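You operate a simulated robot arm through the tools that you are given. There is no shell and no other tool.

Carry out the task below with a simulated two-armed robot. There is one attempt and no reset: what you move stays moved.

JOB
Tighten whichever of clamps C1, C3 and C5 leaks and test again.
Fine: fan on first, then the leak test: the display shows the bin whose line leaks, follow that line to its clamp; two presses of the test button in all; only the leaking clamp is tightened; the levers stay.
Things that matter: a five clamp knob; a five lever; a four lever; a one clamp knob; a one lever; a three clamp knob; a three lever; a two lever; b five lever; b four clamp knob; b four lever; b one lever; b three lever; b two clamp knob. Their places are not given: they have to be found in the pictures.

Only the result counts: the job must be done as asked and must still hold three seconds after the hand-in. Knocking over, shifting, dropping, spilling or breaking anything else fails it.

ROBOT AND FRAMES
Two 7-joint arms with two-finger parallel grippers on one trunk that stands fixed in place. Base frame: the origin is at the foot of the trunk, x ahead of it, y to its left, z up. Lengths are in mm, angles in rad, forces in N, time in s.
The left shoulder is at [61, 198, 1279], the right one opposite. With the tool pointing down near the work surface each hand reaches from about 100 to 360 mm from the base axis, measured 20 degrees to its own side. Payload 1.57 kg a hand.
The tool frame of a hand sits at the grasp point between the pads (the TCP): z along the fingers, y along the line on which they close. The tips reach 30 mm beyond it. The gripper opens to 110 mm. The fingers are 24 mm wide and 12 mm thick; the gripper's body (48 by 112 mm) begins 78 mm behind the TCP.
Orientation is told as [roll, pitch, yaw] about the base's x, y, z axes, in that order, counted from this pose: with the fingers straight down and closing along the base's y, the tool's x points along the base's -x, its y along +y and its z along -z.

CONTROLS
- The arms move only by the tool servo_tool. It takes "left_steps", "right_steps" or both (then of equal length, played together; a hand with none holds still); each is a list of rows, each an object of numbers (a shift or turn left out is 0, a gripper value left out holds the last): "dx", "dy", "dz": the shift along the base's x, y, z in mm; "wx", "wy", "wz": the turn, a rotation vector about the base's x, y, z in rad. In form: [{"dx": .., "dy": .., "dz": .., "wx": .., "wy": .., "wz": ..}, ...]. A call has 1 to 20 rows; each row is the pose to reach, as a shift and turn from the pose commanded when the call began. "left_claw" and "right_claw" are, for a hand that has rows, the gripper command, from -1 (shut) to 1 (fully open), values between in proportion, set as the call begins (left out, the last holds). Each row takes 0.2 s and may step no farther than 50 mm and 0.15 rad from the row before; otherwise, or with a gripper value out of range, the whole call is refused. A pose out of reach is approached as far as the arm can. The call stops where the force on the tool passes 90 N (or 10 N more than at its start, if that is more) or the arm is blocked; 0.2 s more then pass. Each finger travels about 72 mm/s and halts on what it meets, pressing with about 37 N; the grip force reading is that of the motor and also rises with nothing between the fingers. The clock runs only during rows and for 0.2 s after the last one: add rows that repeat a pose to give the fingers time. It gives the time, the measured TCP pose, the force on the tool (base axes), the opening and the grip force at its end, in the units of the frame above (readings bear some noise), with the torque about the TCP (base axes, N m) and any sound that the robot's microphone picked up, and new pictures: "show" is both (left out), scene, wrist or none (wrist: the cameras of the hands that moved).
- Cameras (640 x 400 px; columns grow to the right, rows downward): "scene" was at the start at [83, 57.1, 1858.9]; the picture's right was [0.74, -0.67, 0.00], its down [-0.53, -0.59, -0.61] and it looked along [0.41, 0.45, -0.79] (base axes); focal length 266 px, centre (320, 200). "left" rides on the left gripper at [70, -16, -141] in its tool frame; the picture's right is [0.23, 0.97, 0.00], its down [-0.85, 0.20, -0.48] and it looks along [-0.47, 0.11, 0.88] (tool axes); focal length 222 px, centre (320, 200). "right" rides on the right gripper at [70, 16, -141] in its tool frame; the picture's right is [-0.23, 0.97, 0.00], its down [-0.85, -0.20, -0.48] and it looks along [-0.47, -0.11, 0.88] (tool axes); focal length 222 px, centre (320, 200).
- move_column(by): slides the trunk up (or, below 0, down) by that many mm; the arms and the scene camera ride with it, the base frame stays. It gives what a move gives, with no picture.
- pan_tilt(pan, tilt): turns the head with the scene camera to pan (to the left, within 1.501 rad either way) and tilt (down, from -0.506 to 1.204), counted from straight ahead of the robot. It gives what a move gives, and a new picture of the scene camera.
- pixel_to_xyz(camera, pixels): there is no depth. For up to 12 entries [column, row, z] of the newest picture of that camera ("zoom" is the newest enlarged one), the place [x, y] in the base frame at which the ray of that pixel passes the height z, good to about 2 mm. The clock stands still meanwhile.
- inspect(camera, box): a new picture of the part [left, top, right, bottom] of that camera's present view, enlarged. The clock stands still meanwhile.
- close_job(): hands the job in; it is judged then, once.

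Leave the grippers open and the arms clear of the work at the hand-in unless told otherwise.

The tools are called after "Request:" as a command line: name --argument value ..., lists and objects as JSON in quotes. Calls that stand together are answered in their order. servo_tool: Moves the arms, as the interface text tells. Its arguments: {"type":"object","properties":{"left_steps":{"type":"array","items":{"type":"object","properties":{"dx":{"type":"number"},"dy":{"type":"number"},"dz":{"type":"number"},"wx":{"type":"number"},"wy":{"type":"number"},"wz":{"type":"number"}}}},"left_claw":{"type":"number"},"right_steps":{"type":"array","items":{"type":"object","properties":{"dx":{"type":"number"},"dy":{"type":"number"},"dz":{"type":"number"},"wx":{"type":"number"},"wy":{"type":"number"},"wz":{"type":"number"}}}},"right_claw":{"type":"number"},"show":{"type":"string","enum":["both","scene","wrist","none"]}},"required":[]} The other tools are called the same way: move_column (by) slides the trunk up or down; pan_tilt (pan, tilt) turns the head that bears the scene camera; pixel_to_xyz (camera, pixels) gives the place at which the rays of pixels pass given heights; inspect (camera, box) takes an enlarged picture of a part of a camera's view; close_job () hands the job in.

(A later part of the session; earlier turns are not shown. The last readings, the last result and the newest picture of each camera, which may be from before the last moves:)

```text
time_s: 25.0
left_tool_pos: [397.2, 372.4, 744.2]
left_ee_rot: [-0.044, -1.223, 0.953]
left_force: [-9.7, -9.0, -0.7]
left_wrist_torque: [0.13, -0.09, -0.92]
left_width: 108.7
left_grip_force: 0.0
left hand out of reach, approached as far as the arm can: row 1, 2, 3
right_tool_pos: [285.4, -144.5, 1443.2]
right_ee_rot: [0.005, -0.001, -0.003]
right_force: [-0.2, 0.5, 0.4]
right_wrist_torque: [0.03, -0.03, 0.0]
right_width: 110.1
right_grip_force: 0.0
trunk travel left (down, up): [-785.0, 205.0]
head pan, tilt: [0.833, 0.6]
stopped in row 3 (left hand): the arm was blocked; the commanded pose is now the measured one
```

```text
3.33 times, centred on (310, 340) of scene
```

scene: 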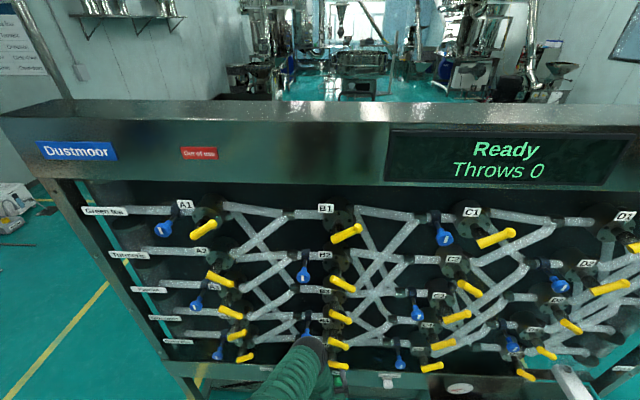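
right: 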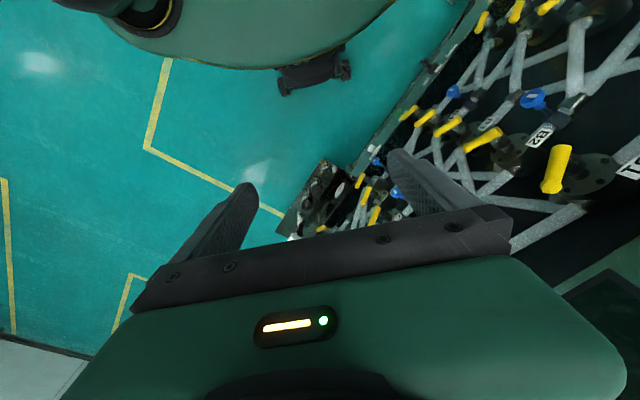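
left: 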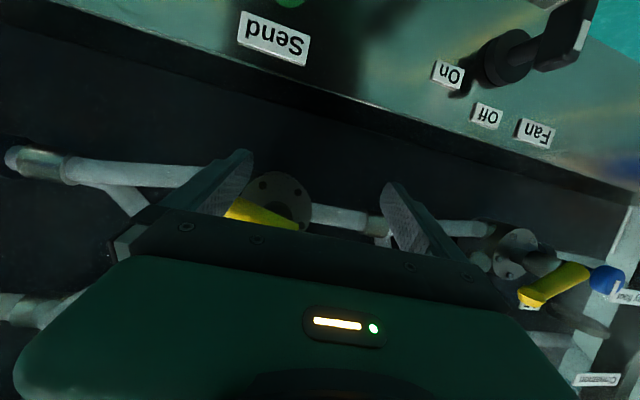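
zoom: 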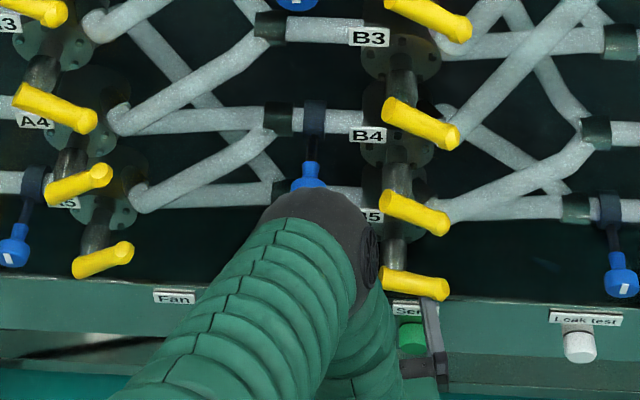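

Lever B5 looks shifted slightly (about 16° slope versus about 30° for its neighbours): the finger tip is pushing its end up from below. I'll retrace the path backward: back, slightly down, and rotation undone.

Request:
servo_tool --left_steps '[{"dx": -14, "dy": -13, "dz": -6, "wx": -0.037, "wy": 0.034, "wz": -0.023}, {"dx": -27, "dy": -25, "dz": -10, "wx": -0.074, "wy": 0.067, "wz": -0.046}, {"dx": -41, "dy": -38, "dz": -15, "wx": -0.111, "wy": 0.101, "wz": -0.07}, {"dx": -54, "dy": -50, "dz": -19, "wx": -0.148, "wy": 0.134, "wz": -0.093}, {"dx": -68, "dy": -63, "dz": -23, "wx": -0.185, "wy": 0.168, "wz": -0.117}, {"dx": -81, "dy": -75, "dz": -27, "wx": -0.222, "wy": 0.202, "wz": -0.14}]' --show "both"

```text
time_s: 26.4
left_tool_pos: [339.9, 292.1, 716.3]
left_ee_rot: [0.011, -0.915, 0.788]
left_force: [0.7, 0.0, -0.3]
left_wrist_torque: [0.01, 0.01, 0.0]
left_width: 110.1
left_grip_force: 0.0
left hand out of reach, approached as far as the arm can: row 2, 3, 4, 5, 6
right_tool_pos: [290.0, -132.5, 1444.5]
right_ee_rot: [-0.001, 0.005, -0.002]
right_force: [0.1, 0.7, 0.4]
right_wrist_torque: [-0.03, -0.03, -0.01]
right_width: 109.9
right_grip_force: 0.1
trunk travel left (down, up): [-785.0, 205.0]
head pan, tilt: [0.833, 0.6]
```

scene: 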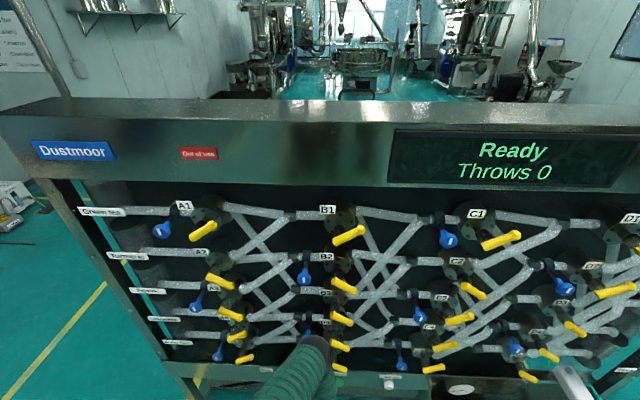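
left: 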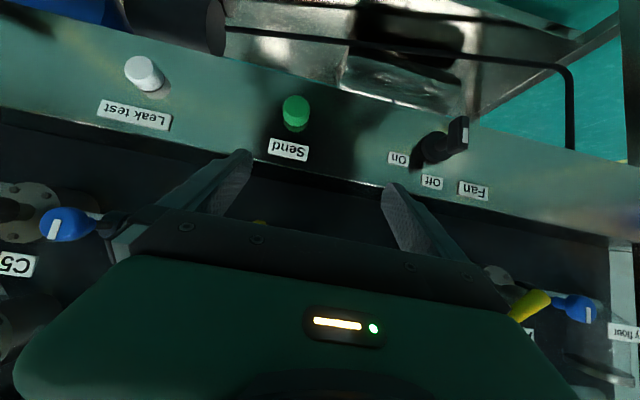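

Request:
inspect --camera "scene" --box '[300, 310, 400, 380]'

```text
5.71 times, centred on (350, 345) of scene
```

zoom: 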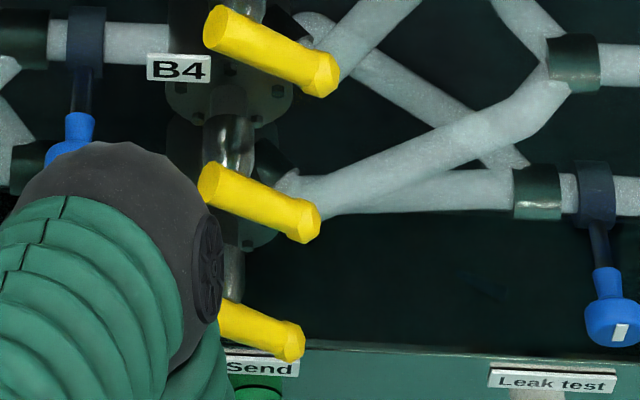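

Lever B5 has moved back to nearly its neighbours' slope; I'll verify it once the arm is out of the way. The left arm folds badly here, so the right arm (further from the panel) will do the work. I'll stow the left, first turning its tool back toward straight down in place.

Request:
servo_tool --left_steps '[{"dz": 20, "wx": -0.1, "wy": 0.091}, {"dz": 40, "wx": -0.2, "wy": 0.182}, {"dz": 60, "wx": -0.3, "wy": 0.273}]' --show "scene"

```text
time_s: 27.2
left_tool_pos: [333.5, 283.9, 773.4]
left_ee_rot: [-0.041, -0.498, 0.804]
left_force: [0.7, 0.1, 0.3]
left_wrist_torque: [-0.02, 0.01, 0.0]
left_width: 110.0
left_grip_force: 0.0
right_tool_pos: [290.3, -132.7, 1443.8]
right_ee_rot: [-0.003, 0.001, -0.002]
right_force: [0.7, 0.5, 0.6]
right_wrist_torque: [-0.01, 0.03, 0.04]
right_width: 110.0
right_grip_force: 0.1
trunk travel left (down, up): [-785.0, 205.0]
head pan, tilt: [0.833, 0.6]
```

scene: 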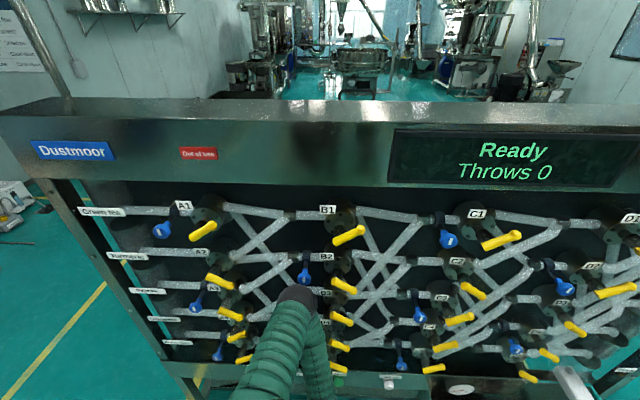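

That was fully reachable. I'll continue up and back to straight down.

Request:
servo_tool --left_steps '[{"dx": -8, "dy": -8, "dz": 35, "wx": -0.053, "wy": 0.048}, {"dx": -16, "dy": -15, "dz": 70, "wx": -0.106, "wy": 0.096}, {"dx": -24, "dy": -22, "dz": 105, "wx": -0.159, "wy": 0.144}, {"dx": -32, "dy": -29, "dz": 140, "wx": -0.212, "wy": 0.192}, {"dx": -40, "dy": -36, "dz": 175, "wx": -0.265, "wy": 0.24}, {"dx": -48, "dy": -44, "dz": 210, "wx": -0.318, "wy": 0.288}, {"dx": -55, "dy": -50, "dz": 245, "wx": -0.368, "wy": 0.335}, {"dx": -55, "dy": -50, "dz": 285, "wx": -0.368, "wy": 0.335}, {"dx": -55, "dy": -50, "dz": 325, "wx": -0.368, "wy": 0.335}, {"dx": -55, "dy": -50, "dz": 365, "wx": -0.368, "wy": 0.335}]' --show "scene"

```text
time_s: 29.4
left_tool_pos: [289.8, 235.3, 1144.4]
left_ee_rot: [-0.053, -0.005, 0.804]
left_force: [-0.1, -0.3, 0.0]
left_wrist_torque: [-0.05, -0.04, -0.01]
left_width: 110.0
left_grip_force: 0.1
left hand out of reach, approached as far as the arm can: row 4, 5, 6, 7, 8, 9, 10
right_tool_pos: [287.6, -136.0, 1444.8]
right_ee_rot: [0.001, 0.001, -0.002]
right_force: [-0.3, -0.2, 0.0]
right_wrist_torque: [0.01, -0.02, -0.04]
right_width: 110.0
right_grip_force: 0.1
trunk travel left (down, up): [-785.0, 205.0]
head pan, tilt: [0.833, 0.6]
```

scene: 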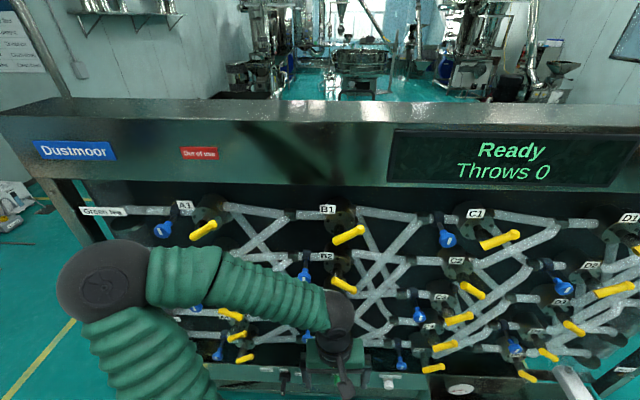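

The arm is clear with the elbow to the left. I'll raise the left hand to its high parked pose, as at the start.

Request:
servo_tool --left_steps '[{"dx": -4, "dy": 6, "dz": 40}, {"dx": -8, "dy": 12, "dz": 80}, {"dx": -12, "dy": 18, "dz": 120}, {"dx": -16, "dy": 24, "dz": 160}, {"dx": -20, "dy": 30, "dz": 200}, {"dx": -24, "dy": 36, "dz": 240}, {"dx": -28, "dy": 42, "dz": 280}, {"dx": -32, "dy": 48, "dz": 320}, {"dx": -36, "dy": 54, "dz": 350}]' --show "scene"

```text
time_s: 31.4
left_tool_pos: [254.5, 288.0, 1496.5]
left_ee_rot: [-0.053, -0.008, 0.805]
left_force: [0.3, -0.5, 0.2]
left_wrist_torque: [0.0, -0.03, 0.04]
left_width: 109.8
left_grip_force: 0.1
right_tool_pos: [289.1, -137.3, 1444.0]
right_ee_rot: [0.001, 0.001, 0.0]
right_force: [-0.4, -0.3, 0.3]
right_wrist_torque: [0.03, 0.0, 0.04]
right_width: 110.1
right_grip_force: 0.0
trunk travel left (down, up): [-785.0, 205.0]
head pan, tilt: [0.833, 0.6]
```

scene: 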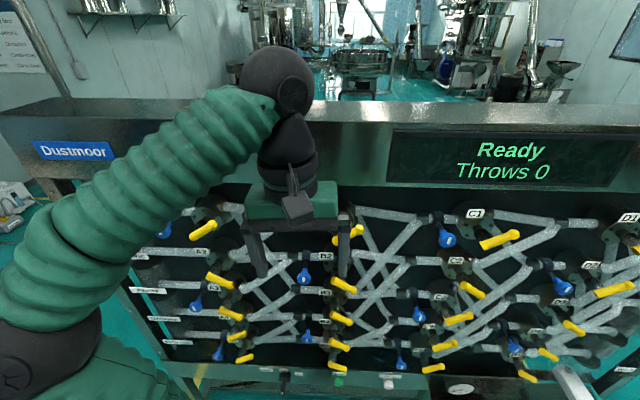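

Clear. Now I'll check lever B5 against its neighbours, and look at the fan switch.

Request:
inspect --camera "scene" --box '[260, 300, 420, 400]'

Request:
inspect --camera "scene" --box '[310, 270, 380, 380]'

Request:
pixel_to_xyz --camera "scene" --pixels '[[320, 200, 1000], [320, 200, 500], [389, 380, 500], [389, 380, 600], [285, 382, 500], [285, 382, 600], [401, 365, 800], [401, 365, 900]]'

```text
4.00 times, centred on (340, 350) of scene
```

zoom: 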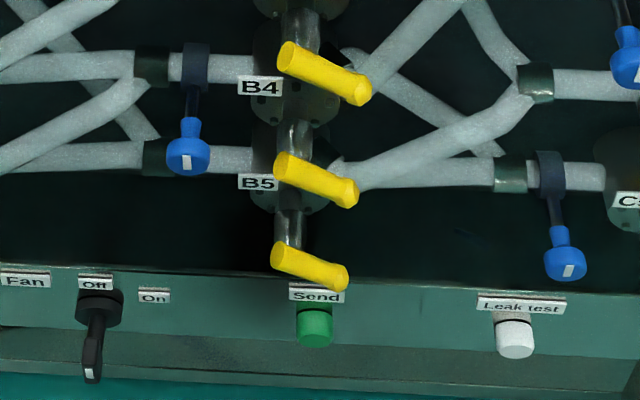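

```text
3.64 times, centred on (345, 325) of scene
```

zoom: 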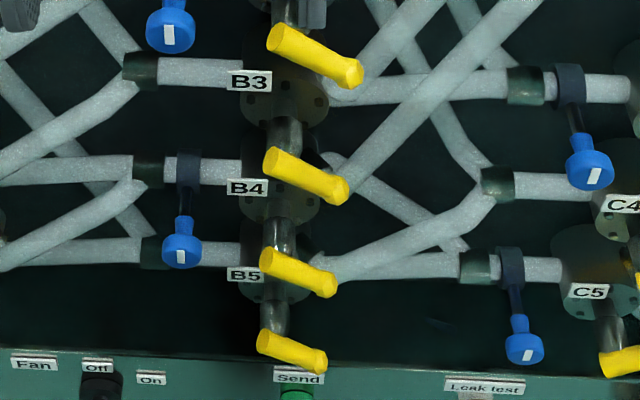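

```text
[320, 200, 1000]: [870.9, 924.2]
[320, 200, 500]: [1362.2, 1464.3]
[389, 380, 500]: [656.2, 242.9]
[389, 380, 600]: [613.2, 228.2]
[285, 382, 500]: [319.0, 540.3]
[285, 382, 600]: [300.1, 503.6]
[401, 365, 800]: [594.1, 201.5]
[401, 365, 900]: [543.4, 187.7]
```

Lever B5 matches its neighbours again (slopes about 24°, 22°, 20° going down, which is just perspective), so it sprang back. Now the right arm: I'll lower the trunk so its shoulder is at about z=900, then swing the right hand round.

Request:
move_column --by -250

Request:
servo_tool --right_steps '[{"dx": 10, "dy": 5, "dz": -40, "wz": 0.1}, {"dx": 20, "dy": 10, "dz": -80, "wz": 0.2}, {"dx": 30, "dy": 15, "dz": -120, "wz": 0.3}, {"dx": 40, "dy": 20, "dz": -160, "wz": 0.4}, {"dx": 50, "dy": 25, "dz": -200, "wz": 0.5}, {"dx": 60, "dy": 30, "dz": -240, "wz": 0.6}, {"dx": 60, "dy": 30, "dz": -260, "wz": 0.7}, {"dx": 60, "dy": 30, "dz": -280, "wz": 0.8}, {"dx": 60, "dy": 30, "dz": -300, "wz": 0.833}]' --show "both"

```text
time_s: 34.0
left_tool_pos: [255.9, 290.1, 1244.9]
left_ee_rot: [-0.053, -0.006, 0.808]
left_force: [-0.3, -0.6, -0.3]
left_wrist_torque: [0.01, -0.02, 0.03]
left_width: 110.0
left_grip_force: 0.1
right_tool_pos: [290.2, -136.4, 1193.3]
right_ee_rot: [0.0, 0.004, -0.001]
right_force: [-0.3, 0.4, -0.5]
right_wrist_torque: [-0.01, 0.03, 0.0]
right_width: 110.0
right_grip_force: 0.1
trunk travel left (down, up): [-535.0, 455.0]
head pan, tilt: [0.833, 0.6]
```

```text
time_s: 36.0
left_tool_pos: [256.2, 289.7, 1245.2]
left_ee_rot: [-0.056, -0.008, 0.807]
left_force: [-0.9, 0.5, 0.0]
left_wrist_torque: [0.04, -0.01, 0.01]
left_width: 109.9
left_grip_force: 0.1
right_tool_pos: [350.4, -105.9, 893.4]
right_ee_rot: [0.0, 0.004, 0.833]
right_force: [-0.5, 0.1, 0.2]
right_wrist_torque: [0.03, 0.05, 0.03]
right_width: 110.0
right_grip_force: 0.0
trunk travel left (down, up): [-535.0, 455.0]
head pan, tilt: [0.833, 0.6]
```

scene: 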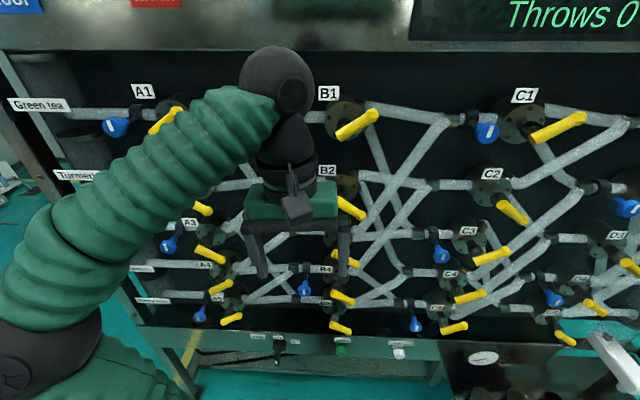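
right: 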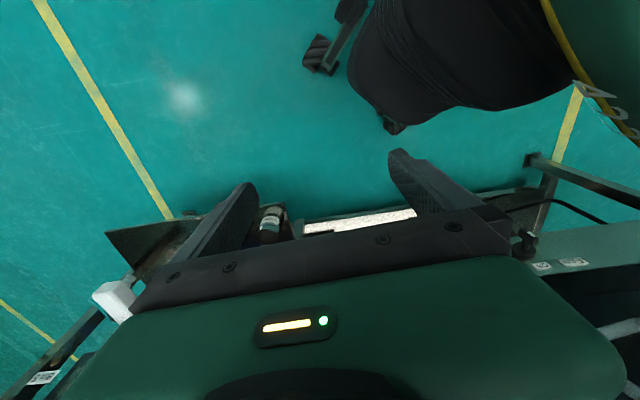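

The right hand reached its pose exactly. Now I'll pitch it to horizontal while moving to n≈350, at z≈880, still far from the panel.

Request:
servo_tool --right_steps '[{"dx": 9.3, "dy": 14, "wx": 0.0969, "wy": -0.0881}, {"dx": 18.6, "dy": 28, "wx": 0.1937, "wy": -0.1761}, {"dx": 28, "dy": 42, "wx": 0.2906, "wy": -0.2642}, {"dx": 37.3, "dy": 56, "wx": 0.3874, "wy": -0.3522}, {"dx": 46.6, "dy": 70, "wx": 0.4843, "wy": -0.4403}, {"dx": 56, "dy": 84, "wx": 0.5811, "wy": -0.5283}, {"dx": 65.3, "dy": 98, "wx": 0.678, "wy": -0.6164}, {"dx": 74.6, "dy": 112, "wx": 0.7748, "wy": -0.7044}, {"dx": 84, "dy": 126, "wx": 0.8717, "wy": -0.7925}, {"dx": 93, "dy": 140, "wx": 0.9685, "wy": -0.8805}, {"dx": 102, "dy": 154, "wx": 1.0654, "wy": -0.9686}, {"dx": 112, "dy": 168, "wx": 1.1622, "wy": -1.0567}]' --show "both"

```text
time_s: 38.6
left_tool_pos: [256.8, 290.9, 1248.3]
left_ee_rot: [-0.053, -0.006, 0.805]
left_force: [-0.4, 0.4, -0.3]
left_wrist_torque: [0.0, 0.02, -0.02]
left_width: 110.1
left_grip_force: 0.0
right_tool_pos: [472.9, 49.9, 904.3]
right_ee_rot: [3.122, -1.556, -2.325]
right_force: [-0.2, 1.2, 0.0]
right_wrist_torque: [0.01, -0.04, -0.01]
right_width: 109.9
right_grip_force: 0.0
right hand out of reach, approached as far as the arm can: row 6, 7, 8, 9
trunk travel left (down, up): [-535.0, 455.0]
head pan, tilt: [0.833, 0.6]
```

scene: 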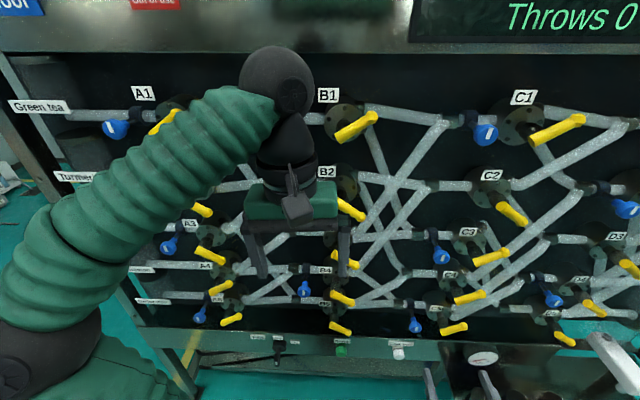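
right: 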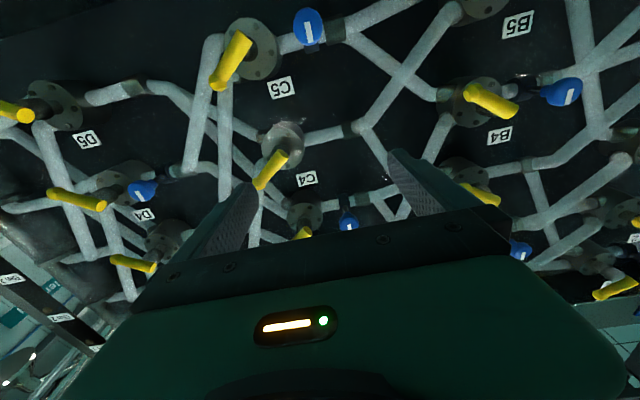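

Now the right tool points at the panel from (473,50,904), i.e. n≈355, u≈316. The steel box and tray start around u≈470, so the test button at u≈300 is free. I'll lower the trunk by 270 to bring the hand to strip height.

Request:
move_column --by -270

Request:
servo_tool --right_steps '[{"dz": 0}]' --show "both"

```text
time_s: 41.4
left_tool_pos: [255.4, 289.5, 974.9]
left_ee_rot: [-0.053, -0.006, 0.808]
left_force: [-1.1, 0.3, 0.5]
left_wrist_torque: [-0.02, -0.01, -0.05]
left_width: 110.1
left_grip_force: 0.2
right_tool_pos: [471.7, 48.2, 627.6]
right_ee_rot: [-3.1, -1.564, -2.384]
right_force: [0.8, -1.0, 0.1]
right_wrist_torque: [-0.02, -0.01, 0.01]
right_width: 109.9
right_grip_force: 0.1
trunk travel left (down, up): [-265.0, 725.0]
head pan, tilt: [0.833, 0.6]
```

```text
time_s: 41.8
left_tool_pos: [255.9, 290.5, 973.6]
left_ee_rot: [-0.053, -0.007, 0.805]
left_force: [0.1, 0.0, -0.5]
left_wrist_torque: [-0.01, -0.02, 0.01]
left_width: 110.2
left_grip_force: 0.1
right_tool_pos: [470.9, 48.7, 625.4]
right_ee_rot: [3.131, -1.567, -2.334]
right_force: [0.1, 0.4, -0.8]
right_wrist_torque: [-0.01, 0.05, 0.01]
right_width: 109.8
right_grip_force: 0.1
trunk travel left (down, up): [-265.0, 725.0]
head pan, tilt: [0.833, 0.6]
```

scene: 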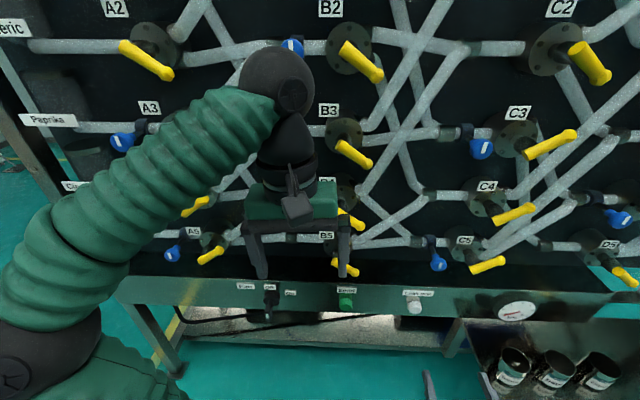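
right: 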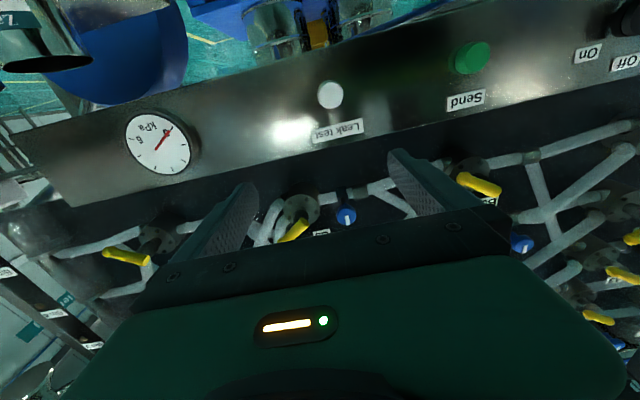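

Both cameras see the strip well. Triangulating: test button scene (415,308) / right (330,95); "Leak test" label scene (418,293) / right (338,131); fan in scene (268,300).

Request:
inspect --camera "scene" --box '[230, 260, 450, 330]'

Request:
pixel_to_xyz --camera "scene" --pixels '[[415, 308, 500], [415, 308, 700], [418, 293, 500], [418, 293, 700], [268, 318, 500], [268, 318, 700], [439, 264, 700], [439, 264, 900], [268, 288, 500], [268, 288, 700]]'

Request:
pixel_to_xyz --camera "right" --pixels '[[330, 95, 500], [330, 95, 600], [338, 131, 600], [338, 131, 700], [346, 217, 700], [346, 217, 800], [470, 58, 500], [470, 58, 600]]'

```text
2.91 times, centred on (340, 295) of scene
```

zoom: 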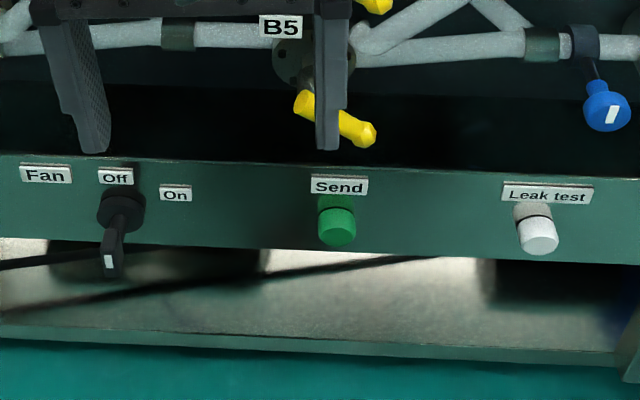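

```text
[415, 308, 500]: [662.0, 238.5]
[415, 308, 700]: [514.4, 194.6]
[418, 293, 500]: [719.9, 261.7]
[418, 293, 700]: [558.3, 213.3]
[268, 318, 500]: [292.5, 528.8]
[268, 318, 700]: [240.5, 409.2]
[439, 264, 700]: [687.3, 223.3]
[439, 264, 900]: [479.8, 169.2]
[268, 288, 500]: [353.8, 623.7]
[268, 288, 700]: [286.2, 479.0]
```

```text
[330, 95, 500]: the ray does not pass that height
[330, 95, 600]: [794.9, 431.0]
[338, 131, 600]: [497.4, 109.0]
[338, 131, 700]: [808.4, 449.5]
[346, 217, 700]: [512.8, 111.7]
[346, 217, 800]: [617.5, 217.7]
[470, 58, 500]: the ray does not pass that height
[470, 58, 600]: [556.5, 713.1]
```

Triangulation agrees to about 1 mm: test button face at (603, 221, 580), strip face at n≈581. Fan handle axis is about u≈−116, z≈610, front at n≈527. The fan comes first. I'll raise the trunk so the right arm can pass under the left arm, bringing the right hand back down to strip height.

Request:
move_column --by 260

Request:
servo_tool --right_steps '[{"dz": -45}, {"dz": -90}, {"dz": -135}, {"dz": -180}, {"dz": -225}, {"dz": -270}]' --show "both"

```text
time_s: 44.4
left_tool_pos: [256.3, 290.9, 1235.0]
left_ee_rot: [-0.053, -0.007, 0.806]
left_force: [-0.4, -0.6, -0.3]
left_wrist_torque: [0.03, -0.01, 0.0]
left_width: 110.1
left_grip_force: 0.2
right_tool_pos: [471.1, 43.9, 877.0]
right_ee_rot: [0.01, -1.556, 0.781]
right_force: [0.1, 0.3, 0.4]
right_wrist_torque: [0.0, 0.02, 0.02]
right_width: 109.9
right_grip_force: 0.1
trunk travel left (down, up): [-525.0, 465.0]
head pan, tilt: [0.833, 0.6]
```

```text
time_s: 45.8
left_tool_pos: [257.2, 289.0, 1232.6]
left_ee_rot: [-0.053, -0.006, 0.807]
left_force: [0.1, 0.1, 0.3]
left_wrist_torque: [0.0, -0.01, 0.0]
left_width: 109.8
left_grip_force: 0.0
right_tool_pos: [478.4, 51.0, 611.7]
right_ee_rot: [1.359, -1.557, -0.512]
right_force: [0.5, -0.2, -0.2]
right_wrist_torque: [0.0, 0.0, 0.01]
right_width: 110.0
right_grip_force: 0.1
right hand out of reach, approached as far as the arm can: row 4, 5, 6
trunk travel left (down, up): [-525.0, 465.0]
head pan, tilt: [0.833, 0.6]
```

scene: 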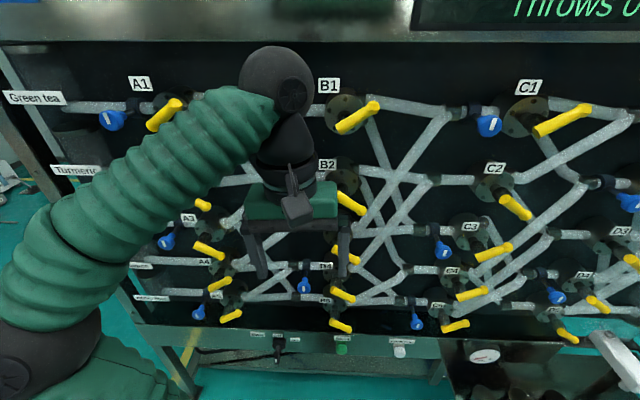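
right: 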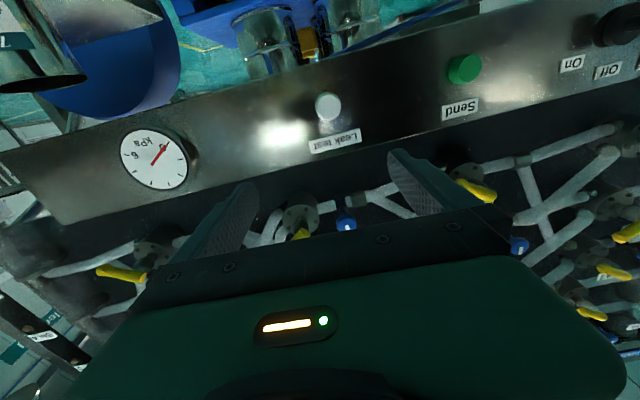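

The pose is nearly exact. Next I'll slide the right hand left along the strip at n≈360→430 (tips ≤460, well off the strip), in two halves with a check between.

Request:
servo_tool --right_steps '[{"dx": -27.6, "dy": 34.6}, {"dx": -55.2, "dy": 69.2}, {"dx": -82.8, "dy": 103.8}, {"dx": -110.4, "dy": 138.4}, {"dx": -138, "dy": 173}]' --show "both"

```text
time_s: 47.2
left_tool_pos: [255.5, 288.5, 1236.0]
left_ee_rot: [-0.055, -0.007, 0.807]
left_force: [-0.5, -0.1, 0.5]
left_wrist_torque: [0.02, 0.04, -0.01]
left_width: 110.1
left_grip_force: 0.1
right_tool_pos: [498.4, 109.0, 601.9]
right_ee_rot: [1.629, -1.488, -0.803]
right_force: [0.3, -0.3, 0.2]
right_wrist_torque: [-0.01, 0.01, 0.01]
right_width: 110.1
right_grip_force: 0.0
right hand out of reach, approached as far as the arm can: row 1, 2, 3, 4, 5
trunk travel left (down, up): [-525.0, 465.0]
head pan, tilt: [0.833, 0.6]
stopped in row 5 (right hand): the arm was blocked; the commanded pose is now the measured one
```

scene: 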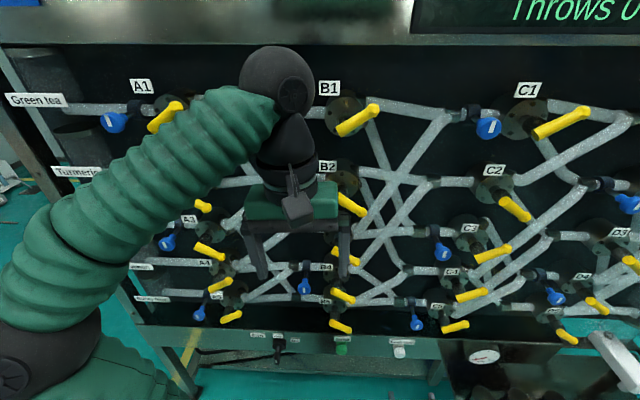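
right: 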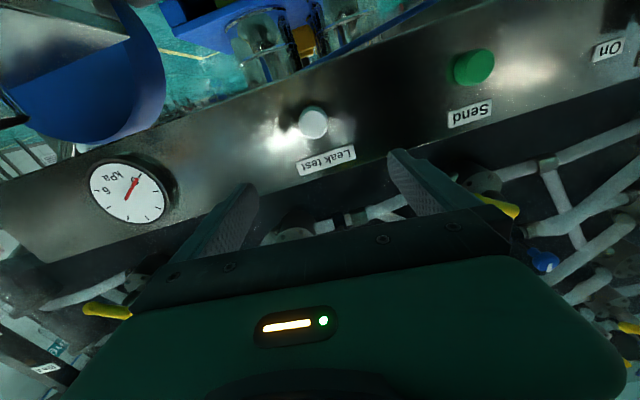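

The right arm is blocked by its own joint range before it can reach the fan, so the right is for the test button and C clamps and the left must do the fan. I'll back the right hand off a bit first.

Request:
servo_tool --right_steps '[{"dx": -10, "dy": -30, "dz": 15}, {"dx": -20, "dy": -60, "dz": 30}, {"dx": -30, "dy": -80, "dz": 60}, {"dx": -30, "dy": -80, "dz": 100}]' --show "scene"

Request:
move_column --by 160

```text
time_s: 48.2
left_tool_pos: [255.6, 290.1, 1235.9]
left_ee_rot: [-0.054, -0.007, 0.807]
left_force: [-0.1, -0.2, 0.4]
left_wrist_torque: [0.01, 0.01, 0.01]
left_width: 110.1
left_grip_force: 0.1
right_tool_pos: [461.5, 33.5, 698.1]
right_ee_rot: [1.562, -1.487, -0.726]
right_force: [-0.4, -0.2, 0.3]
right_wrist_torque: [-0.04, 0.01, -0.03]
right_width: 110.0
right_grip_force: 0.0
trunk travel left (down, up): [-525.0, 465.0]
head pan, tilt: [0.833, 0.6]
```

scene: 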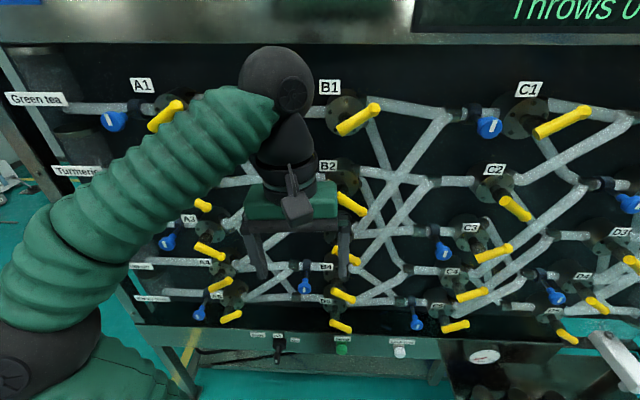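

```text
time_s: 50.1
left_tool_pos: [256.1, 288.9, 1396.3]
left_ee_rot: [-0.053, -0.008, 0.805]
left_force: [-0.2, 0.4, -0.2]
left_wrist_torque: [0.02, 0.0, -0.02]
left_width: 109.9
left_grip_force: 0.0
right_tool_pos: [464.2, 32.1, 858.4]
right_ee_rot: [1.569, -1.487, -0.735]
right_force: [0.5, -0.2, -0.4]
right_wrist_torque: [-0.02, -0.04, -0.01]
right_width: 110.3
right_grip_force: 0.1
trunk travel left (down, up): [-685.0, 305.0]
head pan, tilt: [0.833, 0.6]
```

Left hand: I'll shift it to u≈−117 at n≈400 (still tool-down, far from levers at n≥540) and start lowering in monitored chunks.

Request:
servo_tool --left_steps '[{"dx": -18, "dy": 21, "dz": -35}, {"dx": -37, "dy": 43, "dz": -70}, {"dx": -55, "dy": 64, "dz": -105}, {"dx": -73, "dy": 86, "dz": -140}, {"dx": -73, "dy": 86, "dz": -185}, {"dx": -73, "dy": 86, "dz": -230}, {"dx": -73, "dy": 86, "dz": -275}]' --show "scene"

```text
time_s: 51.7
left_tool_pos: [182.6, 374.9, 1121.0]
left_ee_rot: [-0.054, -0.008, 0.808]
left_force: [-0.5, 0.3, -0.4]
left_wrist_torque: [0.01, 0.01, -0.01]
left_width: 110.0
left_grip_force: 0.0
right_tool_pos: [462.3, 33.8, 858.0]
right_ee_rot: [1.567, -1.486, -0.732]
right_force: [-0.2, 0.3, 0.1]
right_wrist_torque: [0.02, -0.02, 0.01]
right_width: 110.2
right_grip_force: 0.1
trunk travel left (down, up): [-685.0, 305.0]
head pan, tilt: [0.833, 0.6]
```

scene: 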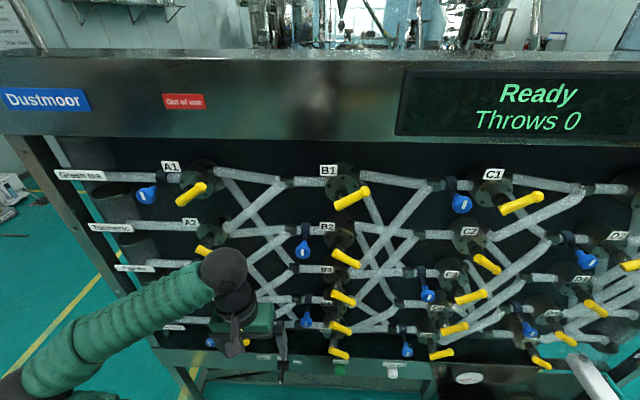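

Fully reachable. Continuing straight down.

Request:
servo_tool --left_steps '[{"dz": -40}, {"dz": -80}, {"dz": -120}, {"dz": -160}, {"dz": -200}, {"dz": -240}, {"dz": -280}]' --show "scene"

```text
time_s: 53.3
left_tool_pos: [205.1, 378.4, 856.2]
left_ee_rot: [-0.052, -0.011, 0.782]
left_force: [-1.9, 3.6, -1.6]
left_wrist_torque: [-0.28, -0.23, 0.0]
left_width: 109.9
left_grip_force: 0.1
left hand out of reach, approached as far as the arm can: row 2, 3, 4, 5, 6, 7
right_tool_pos: [464.7, 32.5, 856.7]
right_ee_rot: [1.553, -1.484, -0.72]
right_force: [0.3, 0.7, 0.2]
right_wrist_torque: [0.0, -0.03, 0.01]
right_width: 110.1
right_grip_force: 0.0
trunk travel left (down, up): [-685.0, 305.0]
head pan, tilt: [0.833, 0.6]
```

scene: 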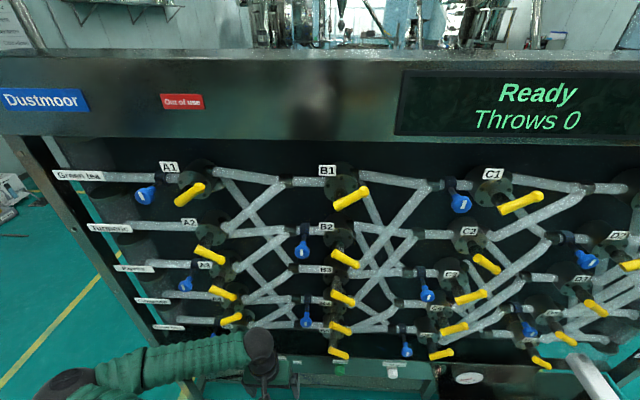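

The arm now has its elbow out to the left, which is a better configuration. I'll pitch the tool up gradually here (n≈418, u≈−103).

Request:
servo_tool --left_steps '[{"wx": 0.074, "wy": -0.067}, {"wx": 0.148, "wy": -0.134}, {"wx": 0.222, "wy": -0.201}, {"wx": 0.296, "wy": -0.268}, {"wx": 0.37, "wy": -0.335}]' --show "scene"

```text
time_s: 54.5
left_tool_pos: [218.4, 437.9, 803.9]
left_ee_rot: [-0.039, -0.501, 0.802]
left_force: [-0.7, 1.0, -0.1]
left_wrist_torque: [0.04, 0.02, 0.04]
left_width: 109.8
left_grip_force: 0.1
left hand out of reach, approached as far as the arm can: row 1, 2, 3, 4, 5
right_tool_pos: [462.3, 32.4, 858.3]
right_ee_rot: [1.577, -1.487, -0.741]
right_force: [-0.3, -0.9, 0.4]
right_wrist_torque: [-0.04, 0.01, -0.01]
right_width: 109.9
right_grip_force: 0.0
trunk travel left (down, up): [-685.0, 305.0]
head pan, tilt: [0.833, 0.6]
```

scene: 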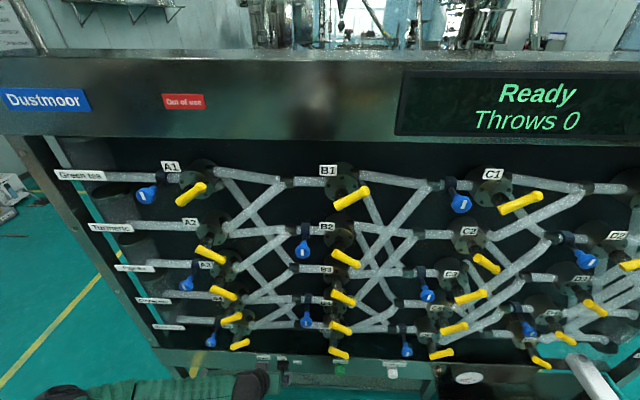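

The wrist cannot fold closer to the shoulder, so I'll lower the hand straight down at this pitch (n≈470, tips ≤ 490).

Request:
servo_tool --left_steps '[{"dx": -4, "dy": -4, "dz": -25}, {"dx": -8, "dy": -8, "dz": -50}, {"dx": -12, "dy": -12, "dz": -75}, {"dx": -16, "dy": -16, "dz": -100}]' --show "both"

```text
time_s: 55.5
left_tool_pos: [236.8, 458.7, 728.4]
left_ee_rot: [-0.043, -0.47, 0.802]
left_force: [-0.1, -0.5, 0.3]
left_wrist_torque: [0.0, 0.0, 0.03]
left_width: 110.0
left_grip_force: 0.0
left hand out of reach, approached as far as the arm can: row 1, 2, 3, 4
right_tool_pos: [463.2, 32.6, 857.7]
right_ee_rot: [1.567, -1.487, -0.733]
right_force: [-1.4, -0.1, -0.3]
right_wrist_torque: [0.04, 0.04, -0.03]
right_width: 110.2
right_grip_force: 0.0
trunk travel left (down, up): [-685.0, 305.0]
head pan, tilt: [0.833, 0.6]
```

scene: 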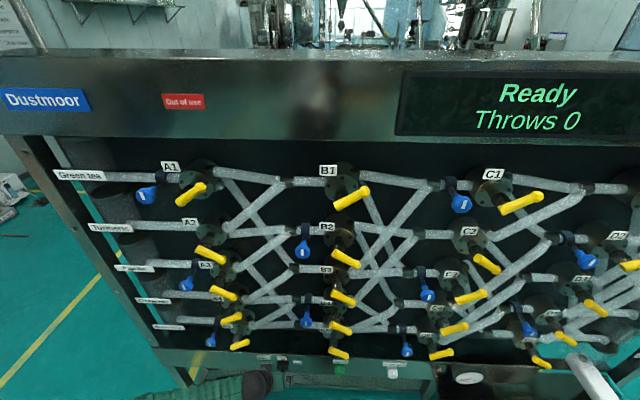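
left: 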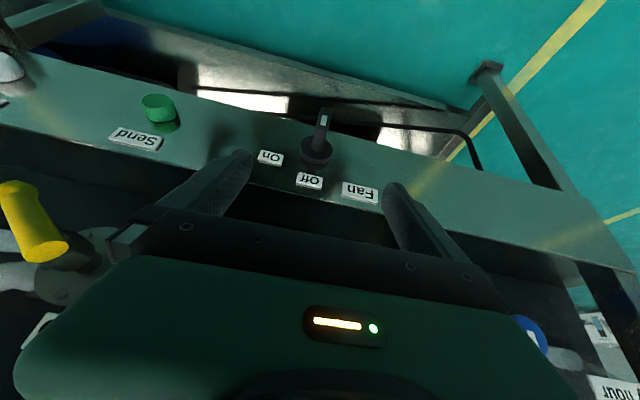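

The fan handle now sits between the two fingers' lines of view at left (320,135). A one-finger push on its upper end toward "On" will do. I'll localise it precisely from both cameras.

Request:
inspect --camera "left" --box '[250, 90, 390, 210]'

Request:
inspect --camera "scene" --box '[240, 330, 340, 400]'

```text
3.33 times, centred on (320, 150) of left
```

zoom: 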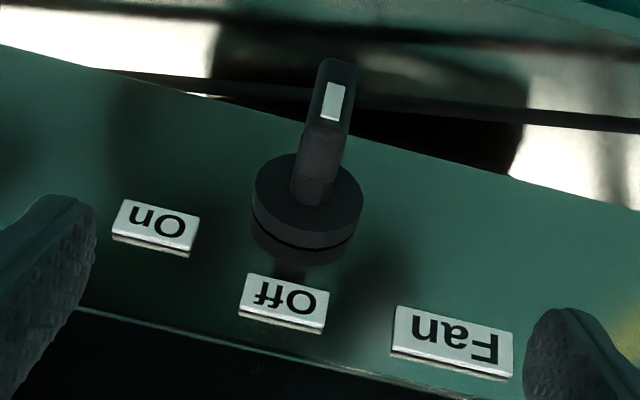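

```text
5.71 times, centred on (290, 365) of scene
```

zoom: 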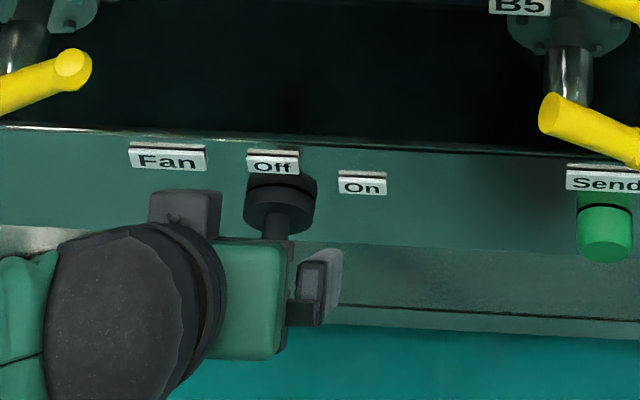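

Request:
pixel_to_xyz --camera "zoom" --pixels '[[280, 205, 600], [280, 205, 650], [280, 160, 650], [375, 180, 650], [500, 400, 650]]'

Request:
pixel_to_xyz --camera "left" --pixels '[[316.4, 151.5, 600], [316.4, 151.5, 640], [320.6, 144.0, 620], [323.6, 135, 600], [323.6, 135, 620], [321.5, 141, 630], [304.7, 180, 650], [304.7, 180, 655], [266, 158, 636], [316, 205, 650], [316, 205, 600]]'

```text
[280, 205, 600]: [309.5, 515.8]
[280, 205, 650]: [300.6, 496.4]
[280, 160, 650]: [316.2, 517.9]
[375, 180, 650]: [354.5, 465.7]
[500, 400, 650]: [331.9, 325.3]
```

```text
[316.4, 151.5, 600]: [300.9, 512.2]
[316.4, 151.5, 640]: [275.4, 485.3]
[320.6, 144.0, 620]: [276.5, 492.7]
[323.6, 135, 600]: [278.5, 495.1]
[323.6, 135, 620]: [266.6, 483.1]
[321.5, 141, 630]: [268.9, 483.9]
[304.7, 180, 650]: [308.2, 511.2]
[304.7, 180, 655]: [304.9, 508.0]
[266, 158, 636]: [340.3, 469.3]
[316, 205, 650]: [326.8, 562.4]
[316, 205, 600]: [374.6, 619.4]
```

Request:
pixel_to_xyz --camera "scene" --pixels '[[281.6, 358.3, 650], [281.6, 358.3, 600], [320, 200, 1000], [320, 200, 500], [297.4, 362.4, 636], [283, 367, 600]]'

Request:
pixel_to_xyz --camera "zoom" --pixels '[[272, 162, 650], [272, 162, 600], [320, 200, 650]]'

```text
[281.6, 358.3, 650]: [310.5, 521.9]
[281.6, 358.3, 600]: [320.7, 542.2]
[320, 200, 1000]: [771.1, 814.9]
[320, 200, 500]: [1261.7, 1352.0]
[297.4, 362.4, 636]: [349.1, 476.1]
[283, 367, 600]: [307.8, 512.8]
```

```text
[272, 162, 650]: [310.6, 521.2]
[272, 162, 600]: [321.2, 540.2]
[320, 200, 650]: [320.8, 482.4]
```

Refined geometry: the machine faces exactly 45° (normal (0.707,0.707)), with the strip face at P≈594. The fan handle bar is at U≈−149, P≈527–565, z 573–618 (axis z≈595). Plan: close the left fingers, bring the tips in to the left of the handle's upper half, and push it right toward "On". First I'll close and shift left.

Request:
servo_tool --left_steps '[{"dx": -8, "dy": 8, "dz": -5}, {"dx": -16, "dy": 16, "dz": -10}, {"dx": -24, "dy": 24, "dz": -15}, {"dx": -24, "dy": 24, "dz": -15}, {"dx": -24, "dy": 24, "dz": -15}]' --left_claw -1 --show "both"

```text
time_s: 56.7
left_tool_pos: [224.3, 492.7, 721.0]
left_ee_rot: [-0.038, -0.494, 0.799]
left_force: [0.2, 0.4, 0.1]
left_wrist_torque: [0.03, 0.01, 0.01]
left_width: 0.0
left_grip_force: 21.6
left hand out of reach, approached as far as the arm can: row 1, 2, 3, 4, 5
right_tool_pos: [463.0, 33.4, 857.9]
right_ee_rot: [1.573, -1.487, -0.736]
right_force: [-0.5, -0.6, -0.7]
right_wrist_torque: [0.02, 0.04, 0.01]
right_width: 110.0
right_grip_force: 0.1
trunk travel left (down, up): [-685.0, 305.0]
head pan, tilt: [0.833, 0.6]
```

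scene: 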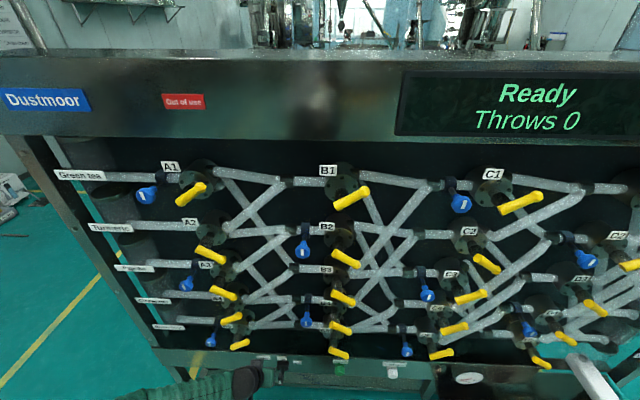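
left: 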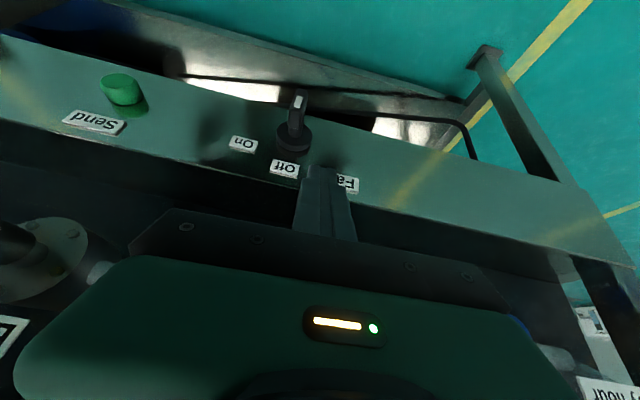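

TCP is at P≈507, U≈−190, z≈721. I'll lower in small steps, watching for outward drift.

Request:
servo_tool --left_steps '[{"dz": -15}, {"dz": -30}, {"dz": -45}]' --show "wrist"

```text
time_s: 57.5
left_tool_pos: [234.8, 505.6, 683.2]
left_ee_rot: [-0.04, -0.494, 0.801]
left_force: [-0.9, 0.6, -0.9]
left_wrist_torque: [0.01, -0.02, 0.02]
left_width: 0.1
left_grip_force: 21.6
left hand out of reach, approached as far as the arm can: row 1, 2, 3
right_tool_pos: [463.6, 32.8, 858.9]
right_ee_rot: [1.568, -1.487, -0.735]
right_force: [0.2, -0.4, 0.1]
right_wrist_torque: [-0.01, -0.03, 0.03]
right_width: 110.1
right_grip_force: 0.0
trunk travel left (down, up): [-685.0, 305.0]
head pan, tilt: [0.833, 0.6]
```

left: 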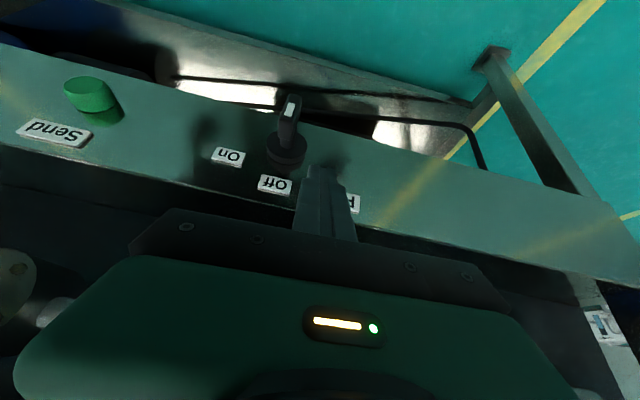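

Lowering through the arm drifts it outward, so I'll use the trunk for the remaining descent (−45), which keeps P and U.

Request:
move_column --by -45

Request:
servo_tool --left_steps '[{"dz": 0}]' --show "both"

```text
time_s: 58.3
left_tool_pos: [234.0, 505.5, 639.2]
left_ee_rot: [-0.04, -0.494, 0.8]
left_force: [0.9, 0.6, -0.7]
left_wrist_torque: [0.0, 0.02, 0.0]
left_width: 0.0
left_grip_force: 21.6
right_tool_pos: [462.5, 32.1, 813.4]
right_ee_rot: [1.575, -1.487, -0.74]
right_force: [0.8, 0.6, -0.8]
right_wrist_torque: [0.03, -0.01, -0.02]
right_width: 109.9
right_grip_force: 0.1
trunk travel left (down, up): [-640.0, 350.0]
head pan, tilt: [0.833, 0.6]
```

```text
time_s: 58.7
left_tool_pos: [234.6, 506.4, 638.8]
left_ee_rot: [-0.04, -0.494, 0.801]
left_force: [0.0, 0.2, -0.4]
left_wrist_torque: [0.01, 0.0, -0.02]
left_width: 0.1
left_grip_force: 21.4
right_tool_pos: [463.3, 33.3, 813.2]
right_ee_rot: [1.57, -1.486, -0.736]
right_force: [0.4, 0.1, 0.4]
right_wrist_torque: [0.0, -0.02, 0.0]
right_width: 110.2
right_grip_force: 0.0
trunk travel left (down, up): [-640.0, 350.0]
head pan, tilt: [0.833, 0.6]
```

scene: 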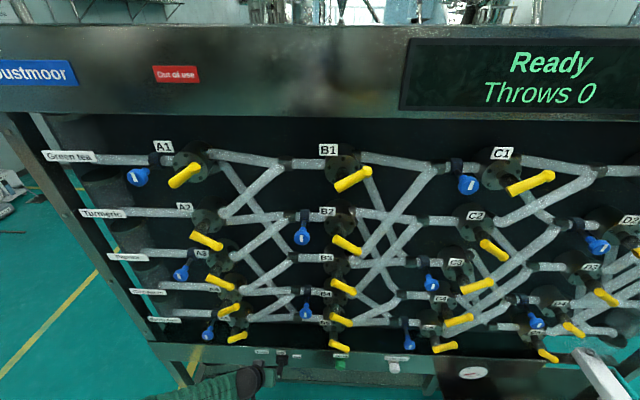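
left: 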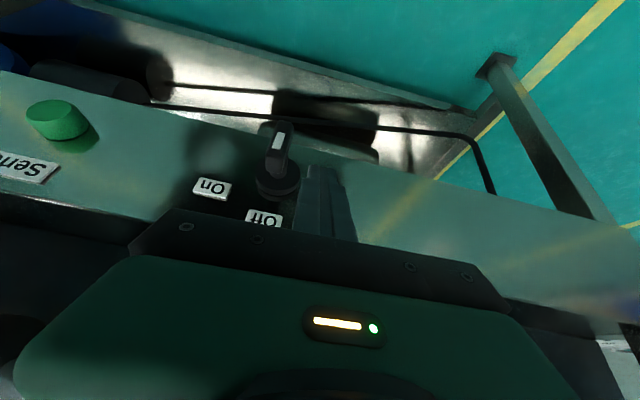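

Request:
inspect --camera "left" --box '[190, 90, 380, 250]'

Request:
inspect --camera "scene" --box '[220, 330, 340, 400]'

```text
2.50 times, centred on (285, 170) of left
```

zoom: 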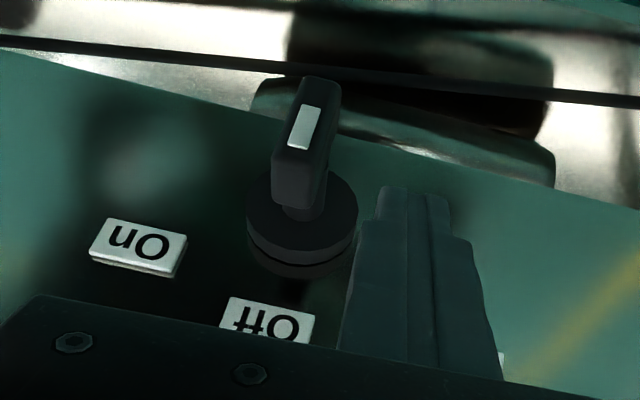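

```text
5.33 times, centred on (280, 365) of scene
```

zoom: 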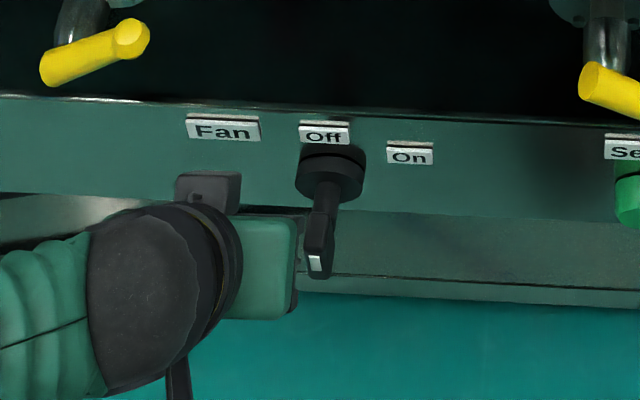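

The fingertips are beside the handle on its left. I'll check the handle's position from this view: front-face top edge at left (276,162), bottom (293,132).

Request:
pixel_to_xyz --camera "left" --pixels '[[276.5, 163, 617], [276.5, 163, 600], [292, 132, 573], [292, 132, 560], [283, 147, 595], [322, 167, 607]]'

Request:
pixel_to_xyz --camera "scene" --pixels '[[279, 379.5, 595], [279, 372, 617], [281, 360, 595]]'

```text
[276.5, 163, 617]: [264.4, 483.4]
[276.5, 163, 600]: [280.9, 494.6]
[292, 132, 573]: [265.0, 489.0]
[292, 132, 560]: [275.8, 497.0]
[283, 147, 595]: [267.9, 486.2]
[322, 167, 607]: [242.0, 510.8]
```

```text
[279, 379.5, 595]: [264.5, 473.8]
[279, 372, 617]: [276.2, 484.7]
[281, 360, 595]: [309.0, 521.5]
```

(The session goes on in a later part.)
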